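You operate a simulated robot arm through the tools that you are given. There is no shell and no other tool. Be economical: measure what you need, move in short steps, check, and stop when the job is done.

You run a simulated robot arm. Do the job below in one go: nothing can be reset, and whatever is moved stays where it is left.

## Task
Fetch the white can and stand it on top of the chuck post.

It is judged by the outcome, as a careful person would: the job done as asked, and still so three seconds after it is handed in. It fails if anything else is knocked over, pushed out of place, dropped, spilled or broken.

## Robot
A 6-joint arm with a two-finger parallel gripper, fixed in place. Base frame: the origin is at the foot of the arm, x ahead of it, y to its left, z up; the work surface is at about z = 0. Lengths are in m, angles in degrees, forces in N, time in s.
With the tool pointing down near the work surface it reaches from about 0.14 to 0.58 m from the base axis. Its first joint turns from -66.0 to 66.0 degrees. Payload 2.1 kg.
The TCP is the grasp point between the finger pads, 0.03 m short of the fingertips. In the tool frame z runs along the fingers and y along their closing line. Largest opening 0.094 m; finger width 0.028, thickness 0.01; the body of the gripper, 0.05 by 0.096 m, starts 0.055 m behind the TCP.
Orientation is told as [roll, pitch, yaw] about the base's x, y, z axes, in that order, counted from this pose: with the fingers straight down and closing along the base's y, the tool's x points along the base's -x, its y along +y and its z along -z.

## Interface
- The arm moves only by the tool send_rows. Its argument "increments" is a list of rows, each an object of numbers (a shift or turn left out is 0, a gripper value left out holds the last): "x", "y", "z": the shift along the base's x, y, z in cm; "twist": the turn about the base's z in rad. In form: [{"x": .., "y": .., "z": .., "twist": ..}, ...]. A call has 1 to 8 rows; each row is the pose to reach, as a shift and turn from the pose commanded when the call began. "grip" is the opening, from 0 (shut) to 1 (fully open), set as the call begins (left out, the last holds). A row lasts 0.2 s, in which the tool goes at most 0.05 m and 8.6 degrees; a call with a longer step from one row to the next is refused whole, and so is a gripper value outside its range. A pose out of reach is approached as far as the arm can. The call stops where the force on the tool passes 40 N (or 10 N more than at its start, if that is more) or the arm is blocked; 0.2 s more then pass. Each finger travels about 0.072 m/s and halts on what it meets, pressing with about 30 N; the grip force reading is that of the motor and also rises with nothing between the fingers. The clock runs only during rows and for 0.2 s after the last one: add rows that repeat a pose to give the fingers time. The reply holds the time, the measured pose of the TCP, the force on the tool along the base axes, the opening and the grip force, in the units named above and with some noise.
- Cameras (640 x 400 px; columns grow to the right, rows downward): "scene" is fixed at [0.0508, -0.3633, 0.5216]; the picture's right is [0.81, -0.58, 0.00], its down [-0.21, -0.30, -0.93] and it looks along [0.54, 0.76, -0.37] (base axes); focal length 321 px, centre (320, 200). "wrist" rides on the gripper at [0.076, 0.014, -0.102] in the tool frame; the picture's right is [-0.18, 0.98, 0.00], its down [-0.75, -0.14, -0.64] and it looks along [-0.63, -0.12, 0.77] (tool axes); focal length 243 px, centre (320, 200). There is no depth. A picture from a camera that has moved, and an enlarged one, comes with that camera's place and axes in the base frame and with its lens. The place of the scene camera against the robot may be out by one fixed shift of up to 0.025 m in any direction.
- camera(camera): a new picture of that camera. The clock stands still meanwhile.
- zoom(camera, box): a new picture of the part [left, top, right, bottom] of that camera's present view, enlarged. The clock stands still meanwhile.
- hand_in(): hands the job in; it is judged then, once.

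Go step by step. Nothing tells you positions but the pictures and the camera data: compare them with the known pose of the tool, close in by small moves and look again before you grip or let go. The budget is 90 turns and 42 pictures, counting those below and the enlarged ones. Unless the task says otherwise, let go and move clear before handing in, and close with one line.

The tools are called as a command line: name --argument value ..., lists and objects as JSON in quotes. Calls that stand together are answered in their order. send_rows: Moves the arm, as the interface text tells. Its arguments: {"type":"object","properties":{"increments":{"type":"array","items":{"type":"object","properties":{"x":{"type":"number"},"y":{"type":"number"},"z":{"type":"number"},"twist":{"type":"number"}}}},"grip":{"type":"number"}},"required":["increments"]} The other tools are called the same way: camera (camera) takes a picture; zoom (camera, box) takes an enlarged picture of a part of a camera's view; hand_in () hands the job in.

At the start:

```text
t: 0.0
position: [0.3053, 0.1898, 0.4203]
tcp_rot: [-0.1, 0.0, 0.0]
contact_force: [-0.8, -0.3, -0.4]
grip_width: 0.094
grasp_force: 0.1
```

scene: 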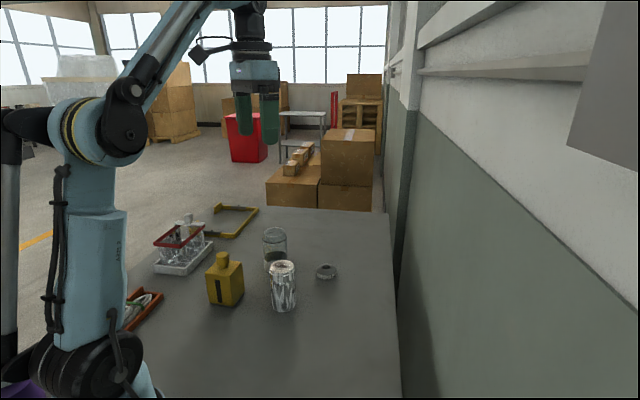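
wrist: 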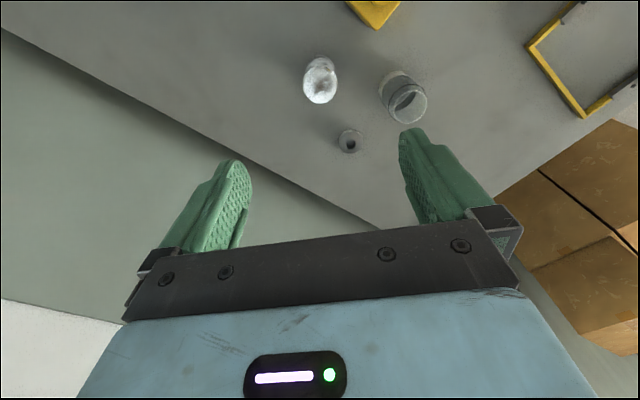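

I see a silvery-white can, a glass jar behind it, a small grey round thing to the right, and a yellow bottle. I'll zoom in to tell them apart.

zoom --camera "scene" --box '[200, 210, 360, 320]'

zoom --camera "wrist" --box '[260, 30, 460, 170]'

```text
3.64 times, centred on (280, 265) of scene
camera zoom: at [0.0508, -0.3633, 0.5216], right [0.81, -0.58, 0.0], down [-0.21, -0.3, -0.93], along [0.54, 0.76, -0.37], focal length 1167 px, centre (466, -36)
```

zoom: 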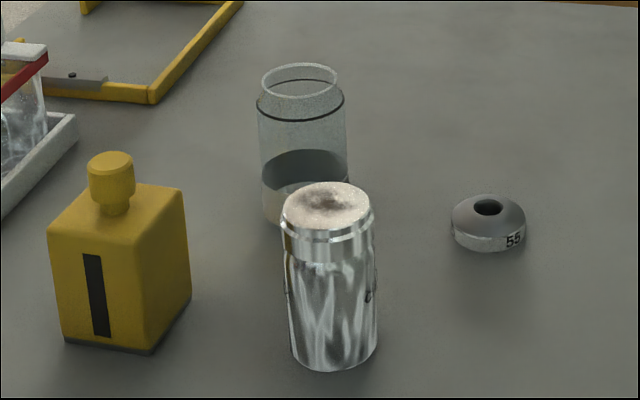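

```text
2.86 times, centred on (360, 100) of wrist
camera zoom: at [0.2291, 0.204, 0.5234], right [0.18, 0.98, 0.0], down [0.75, -0.14, 0.64], along [0.63, -0.12, -0.77], focal length 693 px, centre (206, 486)
```

zoom: 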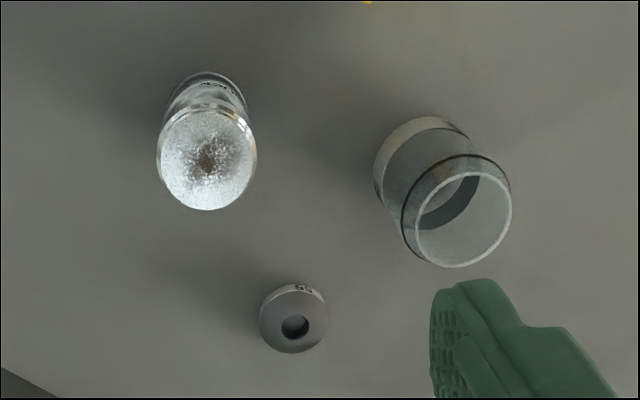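

Nothing is clearly a white can or a chuck post yet, so I'll look closely at the rest of the bench.

zoom --camera "scene" --box '[90, 190, 270, 340]'

zoom --camera "scene" --box '[255, 220, 305, 320]'

```text
2.67 times, centred on (180, 265) of scene
camera zoom: at [0.0508, -0.3633, 0.5216], right [0.81, -0.58, 0.0], down [-0.21, -0.3, -0.93], along [0.54, 0.76, -0.37], focal length 856 px, centre (693, 27)
```

zoom: 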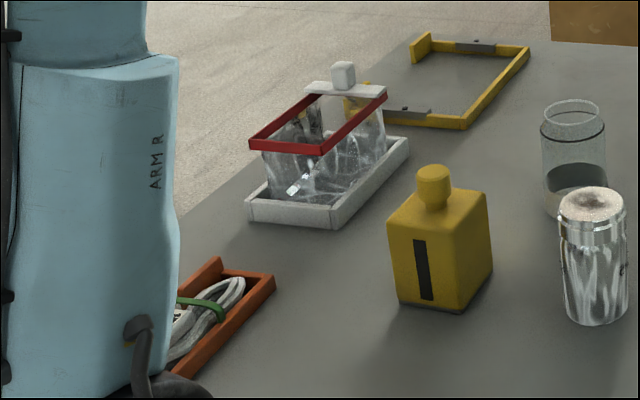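

```text
4.00 times, centred on (280, 270) of scene
camera zoom: at [0.0508, -0.3633, 0.5216], right [0.81, -0.58, 0.0], down [-0.21, -0.3, -0.93], along [0.54, 0.76, -0.37], focal length 1284 px, centre (480, -80)
```

zoom: 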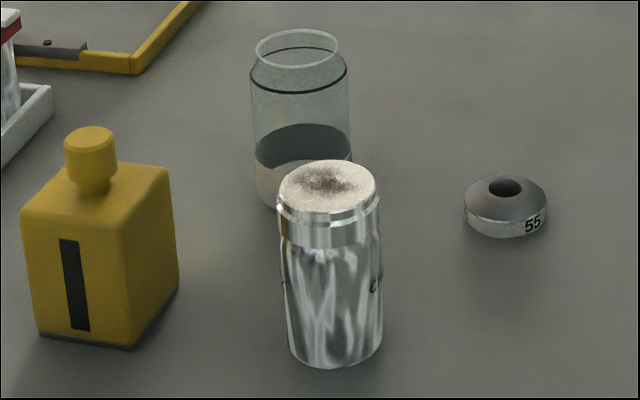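

The scene camera can't see y below about -0.05, so the post or another can may be there. I'll turn the wrist camera toward that side and look.

send_rows --increments '[{"y": -3, "twist": -0.14}, {"y": -6, "twist": -0.28}, {"y": -9, "twist": -0.42}, {"y": -12, "twist": -0.56}, {"y": -15, "twist": -0.7}, {"y": -17, "twist": -0.84}, {"y": -19, "twist": -0.98}, {"y": -19, "twist": -1.1}]'

camera --camera "wrist"

```text
t: 1.8
position: [0.3061, -0.0026, 0.4194]
tcp_rot: [0.0, 0.0, -63.2]
contact_force: [-0.5, 0.7, -0.1]
grip_width: 0.0941
grasp_force: 0.2
```

```text
35 pictures are left
camera wrist: at [0.2829, 0.0726, 0.5235], right [0.96, 0.28, 0.0], down [0.21, -0.74, 0.64], along [0.18, -0.62, -0.77], focal length 243 px, centre (320, 200)
```

wrist: 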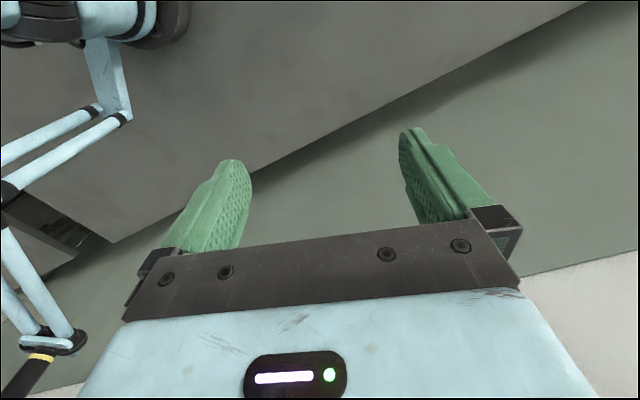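

That side is empty. Now I'll turn the wrist camera toward +y to see the area hidden behind the arm.

send_rows --increments '[{"twist": 0.14}, {"twist": 0.28}, {"twist": 0.42}, {"twist": 0.56}, {"twist": 0.7}, {"twist": 0.84}, {"twist": 0.98}, {"twist": 1.1}]'

send_rows --increments '[{"twist": 0.14}, {"twist": 0.28}, {"twist": 0.42}, {"twist": 0.56}, {"twist": 0.7}, {"twist": 0.84}, {"twist": 0.98}, {"twist": 1.12}]'

camera --camera "wrist"

```text
t: 3.6
position: [0.3056, -0.0012, 0.4193]
tcp_rot: [0.0, 0.0, 0.1]
contact_force: [-0.3, -0.4, 0.1]
grip_width: 0.0942
grasp_force: 0.1
```

```text
t: 5.4
position: [0.3056, -0.0006, 0.4196]
tcp_rot: [0.0, 0.0, 64.3]
contact_force: [-0.6, -0.9, -0.1]
grip_width: 0.0942
grasp_force: 0.0
```

```text
34 pictures are left
camera wrist: at [0.2595, -0.0627, 0.5232], right [-0.81, 0.59, 0.0], down [0.45, 0.62, 0.64], along [0.38, 0.52, -0.77], focal length 243 px, centre (320, 200)
```

wrist: 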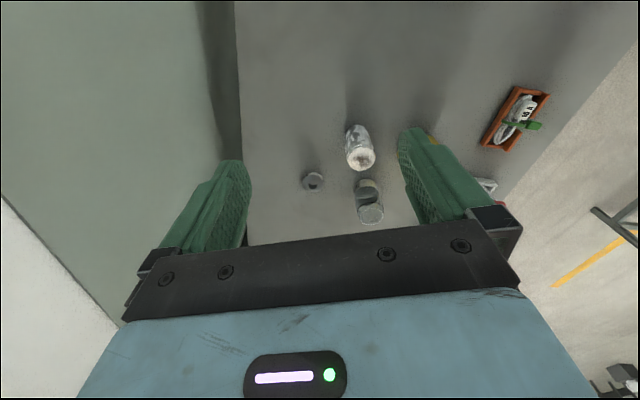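

Only the same few objects are there. I'll lower the camera near the can, jar and ring to read their markings.

send_rows --increments '[{"x": -1, "z": -4}, {"x": -2, "z": -8}, {"x": -3, "z": -12}, {"x": -4, "z": -16}, {"x": -5, "z": -20}, {"x": -5, "z": -20}]'

camera --camera "wrist"

```text
t: 6.8
position: [0.2559, -0.0005, 0.2206]
tcp_rot: [0.0, 0.1, 64.0]
contact_force: [-0.4, 0.2, 0.7]
grip_width: 0.0941
grasp_force: 0.2
```

```text
33 pictures are left
camera wrist: at [0.209, -0.0628, 0.3237], right [-0.8, 0.59, 0.0], down [0.46, 0.62, 0.64], along [0.38, 0.52, -0.77], focal length 243 px, centre (320, 200)
```

wrist: 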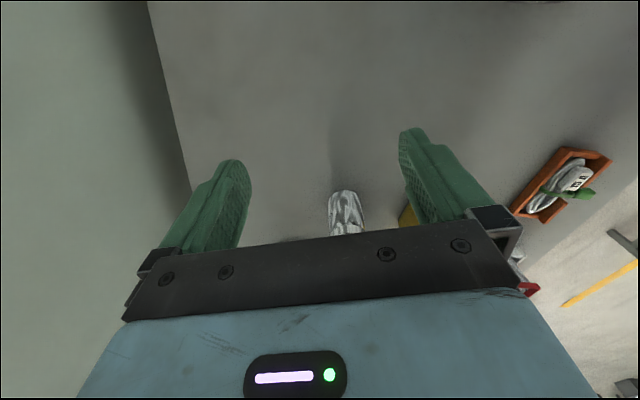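

Too low and too far back; I'll move up and closer for a steeper view.

send_rows --increments '[{"z": 3}, {"x": 2, "y": 3, "z": 6}, {"x": 4, "y": 6, "z": 6}, {"x": 6, "y": 9, "z": 6}, {"x": 7, "y": 11, "z": 6}, {"x": 7, "y": 11, "z": 6}]'

zoom --camera "wrist" --box '[200, 30, 460, 230]'

```text
t: 8.2
position: [0.3253, 0.1085, 0.28]
tcp_rot: [-0.1, 0.0, 64.2]
contact_force: [0.2, 0.0, 0.1]
grip_width: 0.0941
grasp_force: 0.2
```

```text
2.00 times, centred on (330, 130) of wrist
camera zoom: at [0.2796, 0.0466, 0.383], right [-0.8, 0.59, 0.0], down [0.46, 0.62, 0.64], along [0.38, 0.52, -0.77], focal length 485 px, centre (300, 340)
```

zoom: 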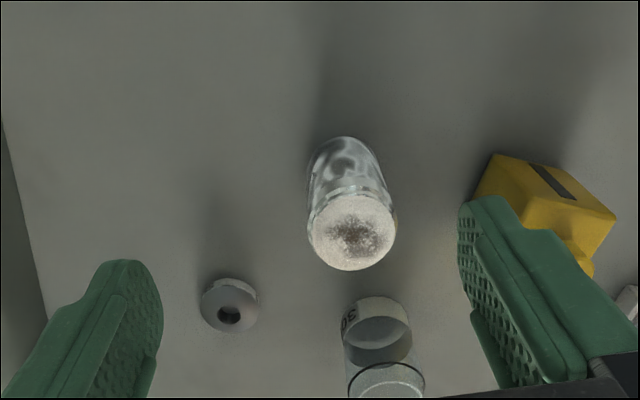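

The jar has text on its base. I'll shift over to view the jar and ring from closer.

send_rows --increments '[{"x": 2, "y": 3}, {"x": 4, "y": 6}, {"x": 5, "y": 9}, {"x": 5, "y": 9}]'

zoom --camera "wrist" --box '[200, 0, 460, 200]'

zoom --camera "scene" --box '[255, 222, 303, 318]'

```text
t: 9.2
position: [0.3785, 0.1991, 0.2806]
tcp_rot: [0.0, 0.0, 64.2]
contact_force: [0.6, -0.1, -0.2]
grip_width: 0.0939
grasp_force: 0.1
```

```text
2.00 times, centred on (330, 100) of wrist
camera zoom: at [0.3308, 0.1372, 0.3841], right [-0.8, 0.59, 0.0], down [0.46, 0.62, 0.64], along [0.38, 0.52, -0.77], focal length 485 px, centre (300, 400)
```

zoom: 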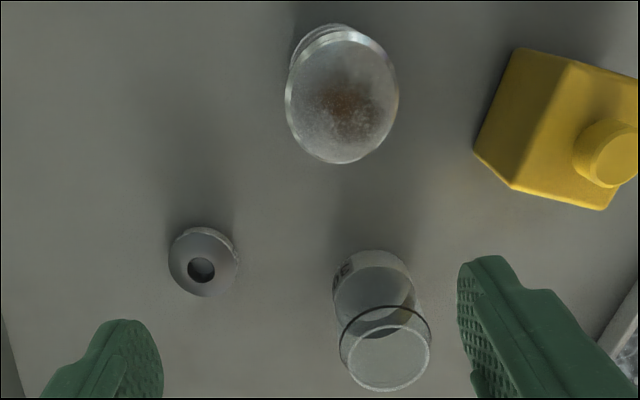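

```text
4.17 times, centred on (279, 270) of scene
camera zoom: at [0.0508, -0.3633, 0.5216], right [0.81, -0.58, 0.0], down [-0.21, -0.3, -0.93], along [0.54, 0.76, -0.37], focal length 1338 px, centre (491, -92)
```

zoom: 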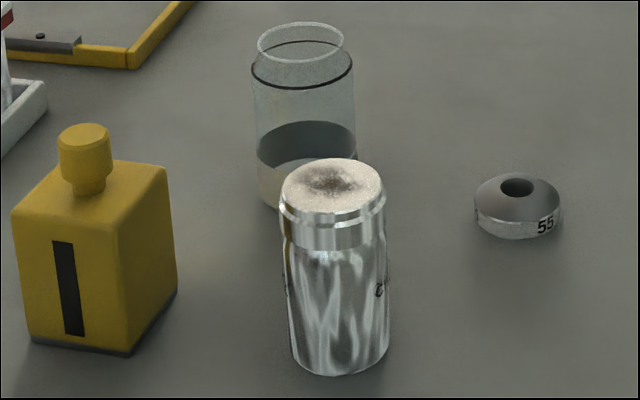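

I need to read the label on the silver cylinder. I'll view it from the -x side, lower, with the twist back at zero.

send_rows --increments '[{"x": -1, "twist": -0.14}, {"x": -2, "y": -1, "twist": -0.28}, {"x": -4, "y": -2, "twist": -0.42}, {"x": -6, "y": -3, "twist": -0.56}, {"x": -8, "y": -3, "twist": -0.7}, {"x": -10, "y": -3, "z": -2, "twist": -0.84}, {"x": -10, "y": -3, "z": -5, "twist": -0.98}, {"x": -10, "y": -3, "z": -7, "twist": -1.12}]'

zoom --camera "wrist" --box '[230, 60, 450, 230]'

```text
t: 11.0
position: [0.2751, 0.1675, 0.2099]
tcp_rot: [0.0, -0.1, -0.3]
contact_force: [-0.4, -0.5, -0.5]
grip_width: 0.0939
grasp_force: 0.1
```

```text
2.35 times, centred on (340, 145) of wrist
camera zoom: at [0.1981, 0.1829, 0.3132], right [0.19, 0.98, 0.0], down [0.75, -0.14, 0.64], along [0.63, -0.12, -0.77], focal length 571 px, centre (273, 329)
```

zoom: 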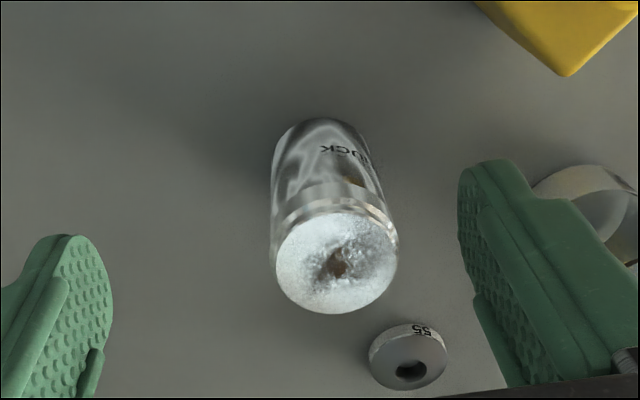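

The silver cylinder is labelled "CHUCK", so that is the chuck post. The jar behind it, white at the bottom and labelled, is probably the can, so I'll read its label next.

send_rows --increments '[{"x": 1, "y": 1, "twist": 0.14}, {"x": 2, "y": 2, "twist": 0.28}, {"x": 3, "y": 4, "twist": 0.42}, {"x": 4, "y": 6, "twist": 0.56}, {"x": 6, "y": 8, "twist": 0.7}, {"x": 8, "y": 10, "twist": 0.84}, {"x": 8, "y": 10, "twist": 0.98}, {"x": 8, "y": 10, "twist": 1.12}]'

zoom --camera "wrist" --box '[230, 60, 450, 230]'

```text
t: 12.8
position: [0.3557, 0.2697, 0.2108]
tcp_rot: [0.1, 0.0, 64.4]
contact_force: [-0.6, -0.6, -0.1]
grip_width: 0.094
grasp_force: 0.1
```

```text
2.35 times, centred on (340, 145) of wrist
camera zoom: at [0.3097, 0.2074, 0.3134], right [-0.81, 0.59, 0.0], down [0.45, 0.62, 0.64], along [0.38, 0.52, -0.77], focal length 571 px, centre (273, 329)
```

zoom: 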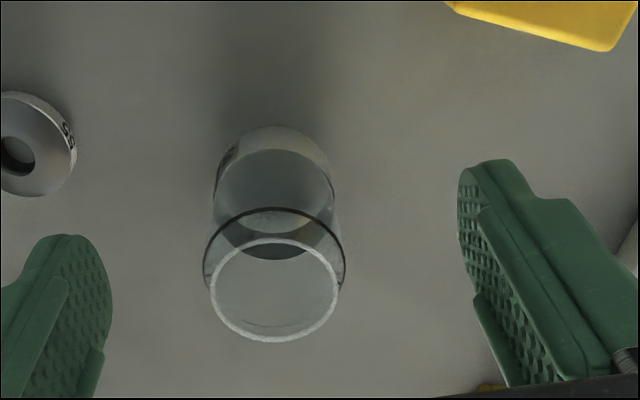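

I'll see the label from the +x side by twisting further.

send_rows --increments '[{"x": 1, "twist": 0.14}, {"x": 2, "twist": 0.28}, {"x": 3, "twist": 0.42}, {"x": 5, "y": -1, "twist": 0.56}, {"x": 6, "y": -1, "twist": 0.7}, {"x": 6.5, "y": -1, "twist": 0.8}, {"x": 6.5, "y": -1, "twist": 0.8}]'

zoom --camera "wrist" --box '[230, 60, 450, 230]'

```text
t: 14.4
position: [0.4201, 0.2578, 0.2105]
tcp_rot: [-0.1, 0.0, 110.1]
contact_force: [1.2, -0.4, 0.0]
grip_width: 0.0943
grasp_force: 0.0
```

```text
2.35 times, centred on (340, 145) of wrist
camera zoom: at [0.4333, 0.1829, 0.3134], right [-0.99, -0.16, 0.0], down [-0.13, 0.76, 0.64], along [-0.11, 0.63, -0.77], focal length 571 px, centre (273, 329)
```

zoom: 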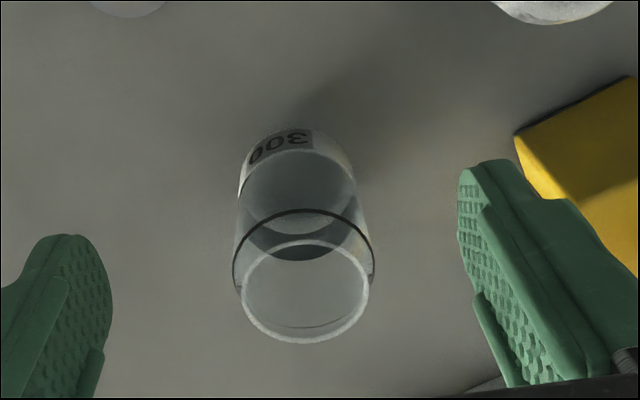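

The can is the white-based vessel marked "300", centred at about (0.395, 0.325) with its rim at z ≈ 0.113. I'll turn back to twist 0 so the fingers close along y, clear of the bottle and ring, and stop above it.

send_rows --increments '[{"twist": -0.14}, {"twist": -0.28}, {"twist": -0.42}, {"twist": -0.56}, {"twist": -0.7}, {"twist": -0.84}, {"twist": -0.98}, {"twist": -1.12}]'

send_rows --increments '[{"x": -1, "y": 1, "twist": -0.14}, {"x": -2, "y": 2, "twist": -0.28}, {"x": -2.5, "y": 3, "twist": -0.42}, {"x": -2.5, "y": 4, "twist": -0.56}, {"x": -2.5, "y": 5, "twist": -0.7}, {"x": -2.5, "y": 6.7, "twist": -0.8}, {"x": -2.5, "y": 6.7, "twist": -0.8}]'

camera --camera "wrist"

camera --camera "scene"

```text
t: 16.2
position: [0.4217, 0.2606, 0.2103]
tcp_rot: [-0.1, 0.1, 45.5]
contact_force: [0.5, -0.3, 0.4]
grip_width: 0.0938
grasp_force: 0.2
```

```text
t: 17.8
position: [0.3946, 0.3256, 0.2112]
tcp_rot: [-0.1, 0.0, -0.1]
contact_force: [0.1, -0.1, -1.0]
grip_width: 0.0939
grasp_force: 0.1
```

```text
26 pictures are left
camera wrist: at [0.3188, 0.3401, 0.3145], right [0.19, 0.98, 0.0], down [0.75, -0.14, 0.64], along [0.63, -0.12, -0.77], focal length 243 px, centre (320, 200)
```

wrist: 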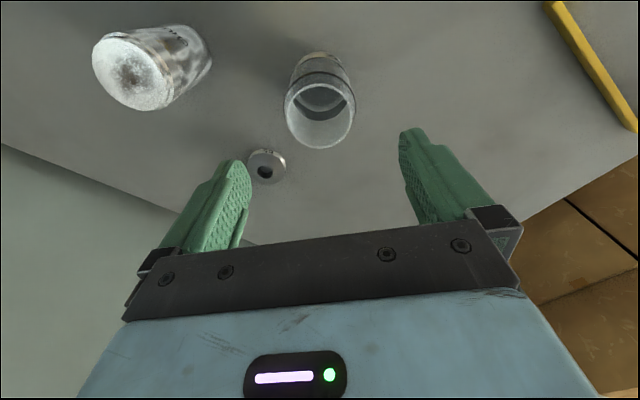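

```text
25 pictures are left
```

scene: 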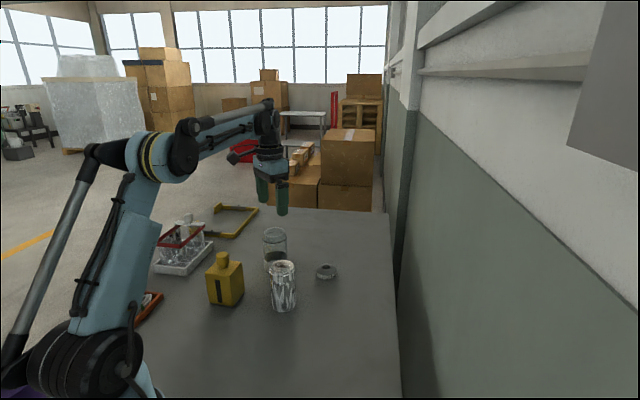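

The rim is at about (0.392, 0.326), which matches the TCP, and the post top is at about (0.336, 0.184, 0.10). I'll descend until the tips are just above the rim and check.

send_rows --increments '[{"z": -2.5}, {"z": -5}, {"z": -6.2}, {"z": -6.2}]'

camera --camera "wrist"

zoom --camera "scene" --box '[230, 180, 330, 280]'

```text
t: 18.8
position: [0.3948, 0.3256, 0.1493]
tcp_rot: [0.0, 0.0, 0.0]
contact_force: [0.1, 1.3, 0.4]
grip_width: 0.0942
grasp_force: 0.1
```

```text
24 pictures are left
camera wrist: at [0.3181, 0.3411, 0.2519], right [0.18, 0.98, 0.0], down [0.75, -0.14, 0.64], along [0.63, -0.12, -0.77], focal length 243 px, centre (320, 200)
```

wrist: 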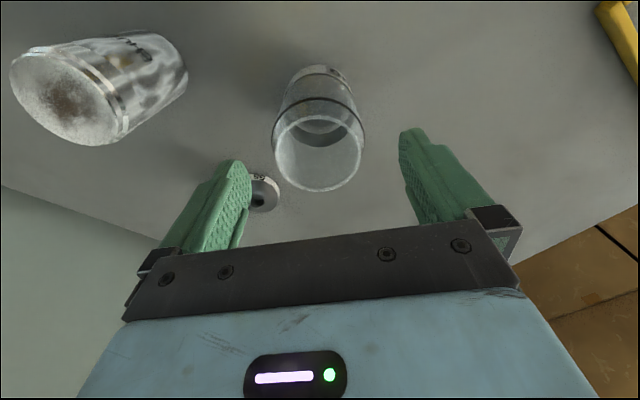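

```text
4.00 times, centred on (280, 230) of scene
camera zoom: at [0.0508, -0.3633, 0.5216], right [0.81, -0.58, 0.0], down [-0.21, -0.3, -0.93], along [0.54, 0.76, -0.37], focal length 1284 px, centre (480, 80)
```

zoom: 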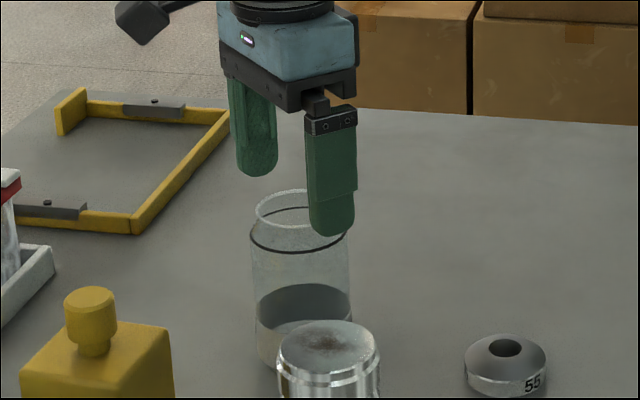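

It's still centred. I'll lower to z ≈ 0.072 with the fingers open.

send_rows --increments '[{"z": -2}, {"z": -4}, {"z": -6}, {"z": -7.7}, {"z": -7.7}]'

camera --camera "wrist"

```text
t: 20.0
position: [0.3955, 0.3266, 0.0745]
tcp_rot: [0.1, 0.0, 0.1]
contact_force: [0.3, 0.4, 0.2]
grip_width: 0.0941
grasp_force: 0.0
```

```text
22 pictures are left
camera wrist: at [0.3189, 0.3406, 0.1763], right [0.18, 0.98, 0.0], down [0.75, -0.14, 0.64], along [0.63, -0.12, -0.77], focal length 243 px, centre (320, 200)
```

wrist: 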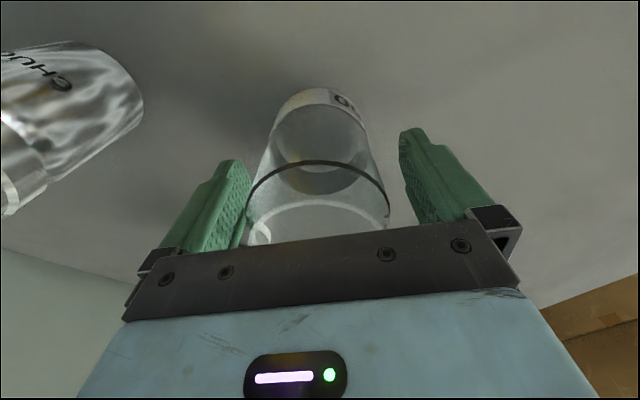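

"CHUCK" is confirmed on the post and the can sits between the pads. Closing now.

send_rows --increments '[{"z": 0}, {"z": 0}, {"z": 0}, {"z": 0}, {"z": 0}]' --grip 0

```text
t: 21.2
position: [0.3955, 0.3265, 0.0736]
tcp_rot: [0.0, 0.0, 0.0]
contact_force: [-0.2, 0.7, -0.4]
grip_width: 0.0638
grasp_force: 30.2
```

Held at a 0.064 m opening. I'll lift slightly and check.

send_rows --increments '[{"z": 1}, {"z": 2}, {"z": 4}, {"z": 6}, {"z": 6}]'

zoom --camera "scene" --box '[200, 170, 340, 320]'

camera --camera "wrist"

```text
t: 22.4
position: [0.396, 0.3248, 0.1308]
tcp_rot: [0.0, 0.1, 0.0]
contact_force: [0.0, 0.8, -0.1]
grip_width: 0.0638
grasp_force: 29.7
```

```text
2.67 times, centred on (270, 245) of scene
camera zoom: at [0.0508, -0.3633, 0.5216], right [0.81, -0.58, 0.0], down [-0.21, -0.3, -0.93], along [0.54, 0.76, -0.37], focal length 856 px, centre (453, 80)
```

zoom: 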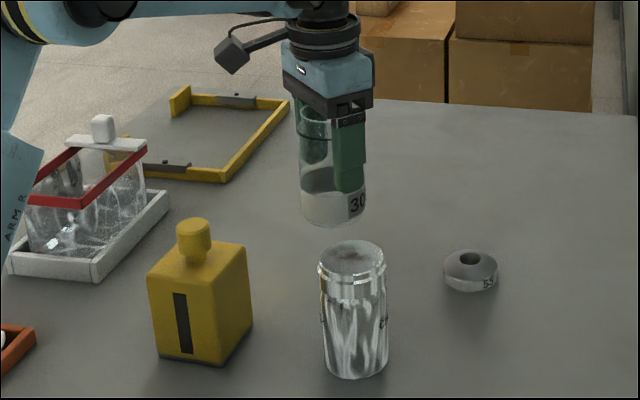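

```text
20 pictures are left
camera wrist: at [0.3194, 0.3401, 0.2352], right [0.18, 0.98, 0.0], down [0.75, -0.14, 0.64], along [0.63, -0.12, -0.77], focal length 243 px, centre (320, 200)
```

wrist: 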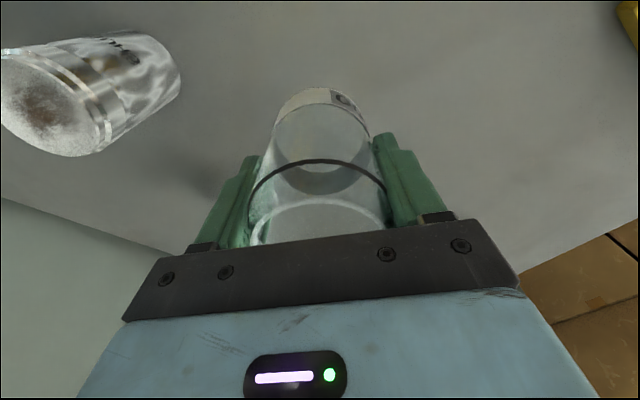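

The can is held upright. I'll raise it and carry it over the post, which is at about (0.337, 0.184) with its top at z ≈ 0.10, keeping about 3 cm of clearance.

send_rows --increments '[{"z": 3}, {"z": 6}, {"z": 8.2}, {"x": -1, "y": -3, "z": 8.2}, {"x": -2.5, "y": -6.5, "z": 8.2}, {"x": -4, "y": -10, "z": 8.2}, {"x": -5.7, "y": -14.1, "z": 8.2}, {"x": -5.7, "y": -14.1, "z": 8.2}]'

camera --camera "wrist"

zoom --camera "scene" --box '[220, 190, 340, 320]'

```text
t: 24.2
position: [0.3381, 0.1842, 0.2154]
tcp_rot: [0.0, 0.0, -0.1]
contact_force: [0.3, 0.3, -0.1]
grip_width: 0.0639
grasp_force: 30.0
```

```text
19 pictures are left
camera wrist: at [0.2613, 0.1981, 0.3183], right [0.18, 0.98, 0.0], down [0.75, -0.14, 0.64], along [0.63, -0.12, -0.77], focal length 243 px, centre (320, 200)
```

wrist: 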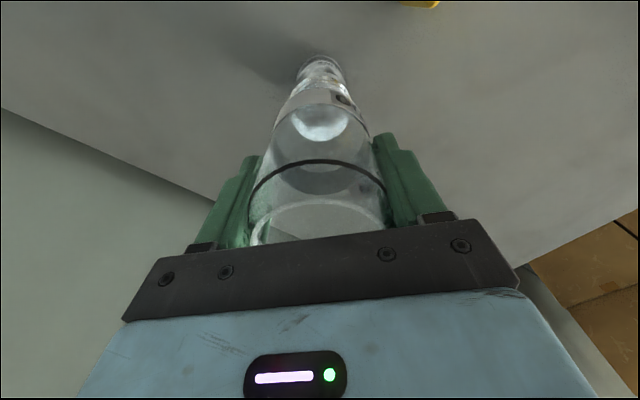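

```text
3.08 times, centred on (280, 255) of scene
camera zoom: at [0.0508, -0.3633, 0.5216], right [0.81, -0.58, 0.0], down [-0.21, -0.3, -0.93], along [0.54, 0.76, -0.37], focal length 988 px, centre (443, 31)
```

zoom: 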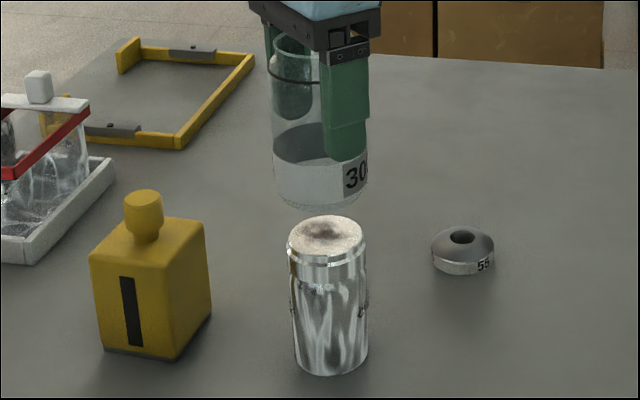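

Centred to within a few mm from this side. I'll zoom the wrist view to check the other direction.

zoom --camera "wrist" --box '[240, 30, 400, 180]'

```text
2.67 times, centred on (320, 105) of wrist
camera zoom: at [0.2613, 0.1981, 0.3183], right [0.18, 0.98, 0.0], down [0.75, -0.14, 0.64], along [0.63, -0.12, -0.77], focal length 647 px, centre (320, 453)
```

zoom: 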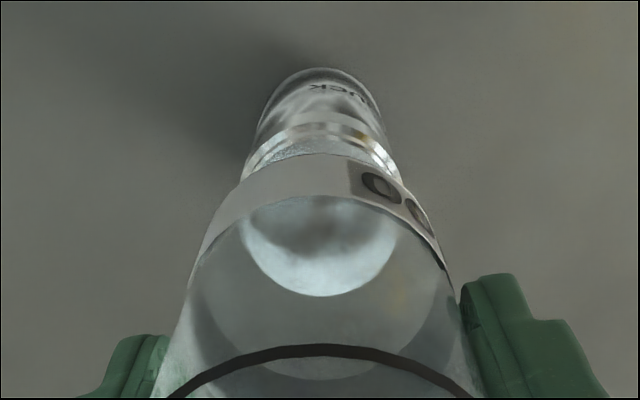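

The post centre from the wrist is about (0.337, 0.183), and the can sits 1–2 mm short in x. I'll correct by +2 mm x and -1 mm y, and lower to near contact.

send_rows --increments '[{"x": 0.2, "y": -0.1, "z": -0.5}, {"x": 0.2, "y": -0.1, "z": -1.5}, {"x": 0.2, "y": -0.1, "z": -2.5}, {"x": 0.2, "y": -0.1, "z": -3.0}, {"x": 0.2, "y": -0.1, "z": -3.0}]'

zoom --camera "scene" --box '[250, 210, 320, 320]'

zoom --camera "wrist" --box '[240, 30, 400, 180]'

```text
t: 25.4
position: [0.3411, 0.1844, 0.1818]
tcp_rot: [0.1, 0.0, 0.0]
contact_force: [-0.6, 0.2, 0.5]
grip_width: 0.0637
grasp_force: 29.6
```

```text
3.64 times, centred on (285, 265) of scene
camera zoom: at [0.0508, -0.3633, 0.5216], right [0.81, -0.58, 0.0], down [-0.21, -0.3, -0.93], along [0.54, 0.76, -0.37], focal length 1167 px, centre (447, -36)
```

zoom: 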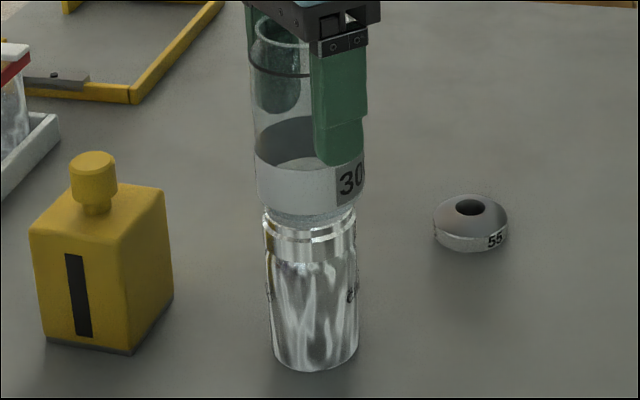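

```text
2.67 times, centred on (320, 105) of wrist
camera zoom: at [0.2648, 0.198, 0.2866], right [0.18, 0.98, 0.0], down [0.75, -0.14, 0.64], along [0.63, -0.12, -0.77], focal length 647 px, centre (320, 453)
```

zoom: 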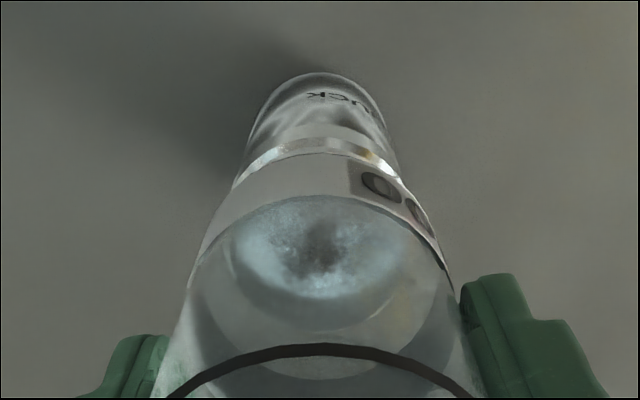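

It's well aligned: post centre and can centre are both at about (0.339, 0.184). I'll lower in small steps and watch the force.

send_rows --increments '[{"z": -0.15}, {"z": -0.3}, {"z": -0.45}, {"z": -0.45}]'

```text
t: 26.4
position: [0.341, 0.1846, 0.1789]
tcp_rot: [0.0, -0.1, 0.0]
contact_force: [0.0, 0.2, 0.8]
grip_width: 0.0634
grasp_force: 29.7
```

send_rows --increments '[{"z": -0.1}, {"z": -0.2}, {"z": -0.3}, {"z": -0.3}]'

zoom --camera "scene" --box '[255, 230, 315, 290]'

```text
t: 27.4
position: [0.3399, 0.1846, 0.1763]
tcp_rot: [0.1, 0.0, -0.1]
contact_force: [0.2, -2.6, 30.8]
grip_width: 0.0635
grasp_force: 29.7
```

```text
6.67 times, centred on (285, 260) of scene
camera zoom: at [0.0507, -0.3634, 0.5215], right [0.81, -0.58, 0.0], down [-0.21, -0.3, -0.93], along [0.54, 0.76, -0.37], focal length 2140 px, centre (553, -200)
```

zoom: 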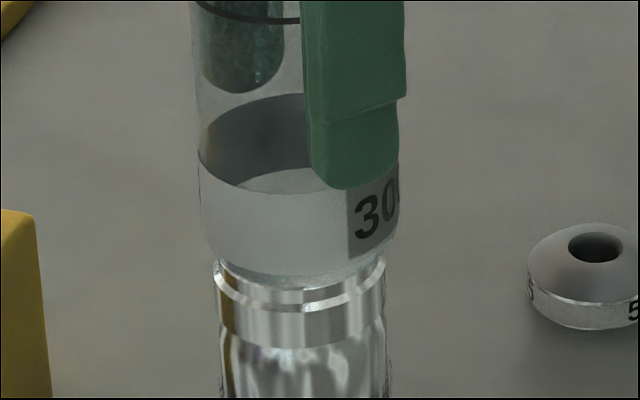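

Contact at about 31 N, so the can is seated on the post and centred. I'll ease the pressure before releasing.

send_rows --increments '[{"z": 0.1}, {"z": 0.1}]'

```text
t: 28.0
position: [0.3413, 0.1854, 0.1773]
tcp_rot: [0.1, 0.0, 0.1]
contact_force: [1.7, 0.8, 4.6]
grip_width: 0.0636
grasp_force: 29.5
```

Light contact remains, so I'll open the fingers while holding position.

send_rows --increments '[{"z": 0}, {"z": 0}, {"z": 0}, {"z": 0}]' --grip 1

camera --camera "wrist"

zoom --camera "scene" --box '[240, 190, 330, 320]'

```text
t: 29.0
position: [0.342, 0.1854, 0.1775]
tcp_rot: [0.0, 0.0, 0.0]
contact_force: [-0.1, 0.1, 0.9]
grip_width: 0.0939
grasp_force: 0.2
```

```text
13 pictures are left
camera wrist: at [0.2646, 0.199, 0.2801], right [0.18, 0.98, 0.0], down [0.75, -0.14, 0.64], along [0.63, -0.12, -0.77], focal length 243 px, centre (320, 200)
```

wrist: 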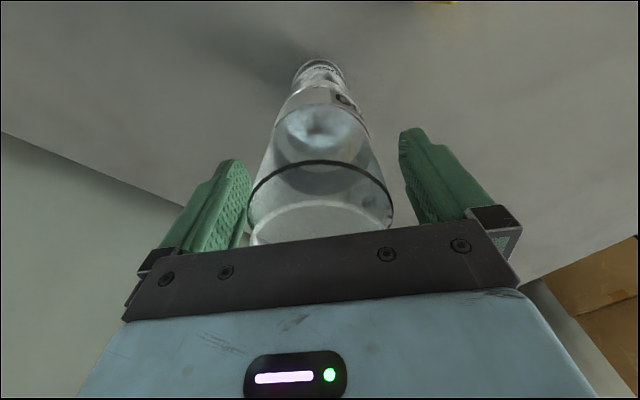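

```text
3.08 times, centred on (285, 255) of scene
camera zoom: at [0.0508, -0.3633, 0.5216], right [0.81, -0.58, 0.0], down [-0.21, -0.3, -0.93], along [0.54, 0.76, -0.37], focal length 988 px, centre (428, 31)
```

zoom: 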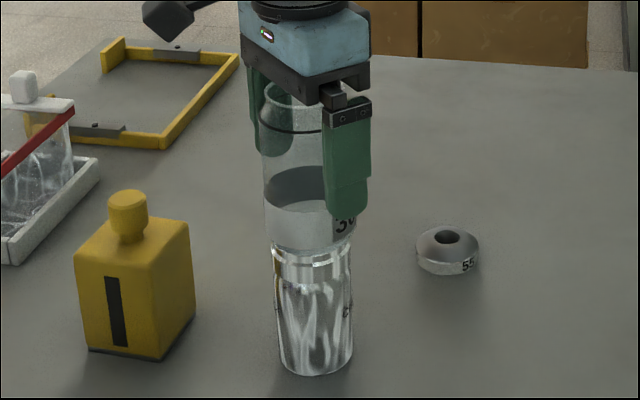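

The can stands free on the post. I'll raise the gripper straight up, clear of it.

send_rows --increments '[{"z": 1.5}, {"z": 4}, {"z": 7}, {"z": 11}, {"z": 15}, {"z": 15}]'

zoom --camera "scene" --box '[200, 170, 360, 330]'

camera --camera "wrist"

```text
t: 30.4
position: [0.3422, 0.1821, 0.3259]
tcp_rot: [0.0, 0.0, 0.0]
contact_force: [0.7, 0.3, 0.5]
grip_width: 0.0942
grasp_force: 0.0
```

```text
2.50 times, centred on (280, 250) of scene
camera zoom: at [0.0508, -0.3633, 0.5216], right [0.81, -0.58, 0.0], down [-0.21, -0.3, -0.93], along [0.54, 0.76, -0.37], focal length 802 px, centre (420, 75)
```

zoom: 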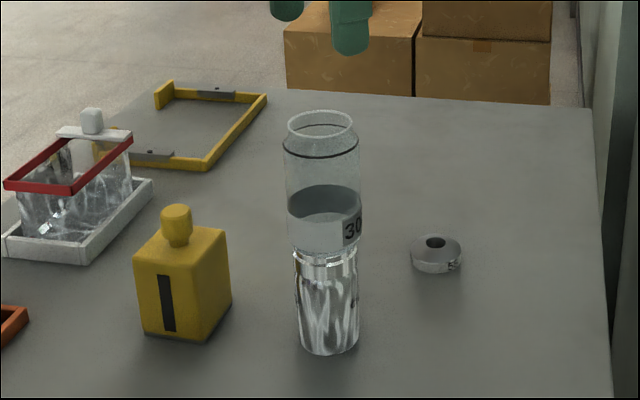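

```text
10 pictures are left
camera wrist: at [0.2653, 0.1972, 0.4305], right [0.18, 0.98, 0.0], down [0.75, -0.14, 0.64], along [0.63, -0.12, -0.77], focal length 243 px, centre (320, 200)
```

wrist: 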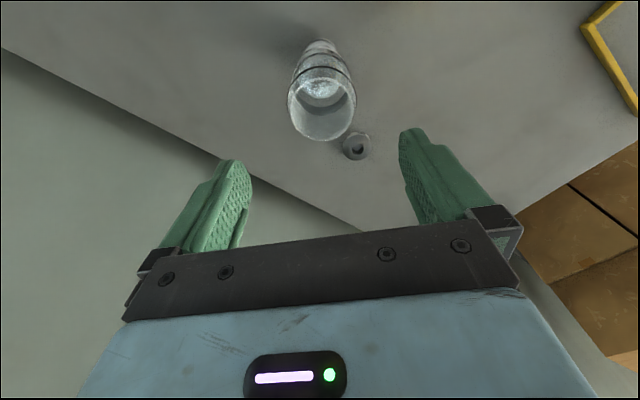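

The can stands upright and centred on the chuck post, the gripper is clear and nothing else has moved. Handing in.

hand_in

```text
The job is handed in.
```

The white can now stands upright on top of the chuck post, the gripper is clear, and nothing else was moved; I took the can to be the white-based glass vessel marked "300", since the silver cylinder is labelled "CHUCK".
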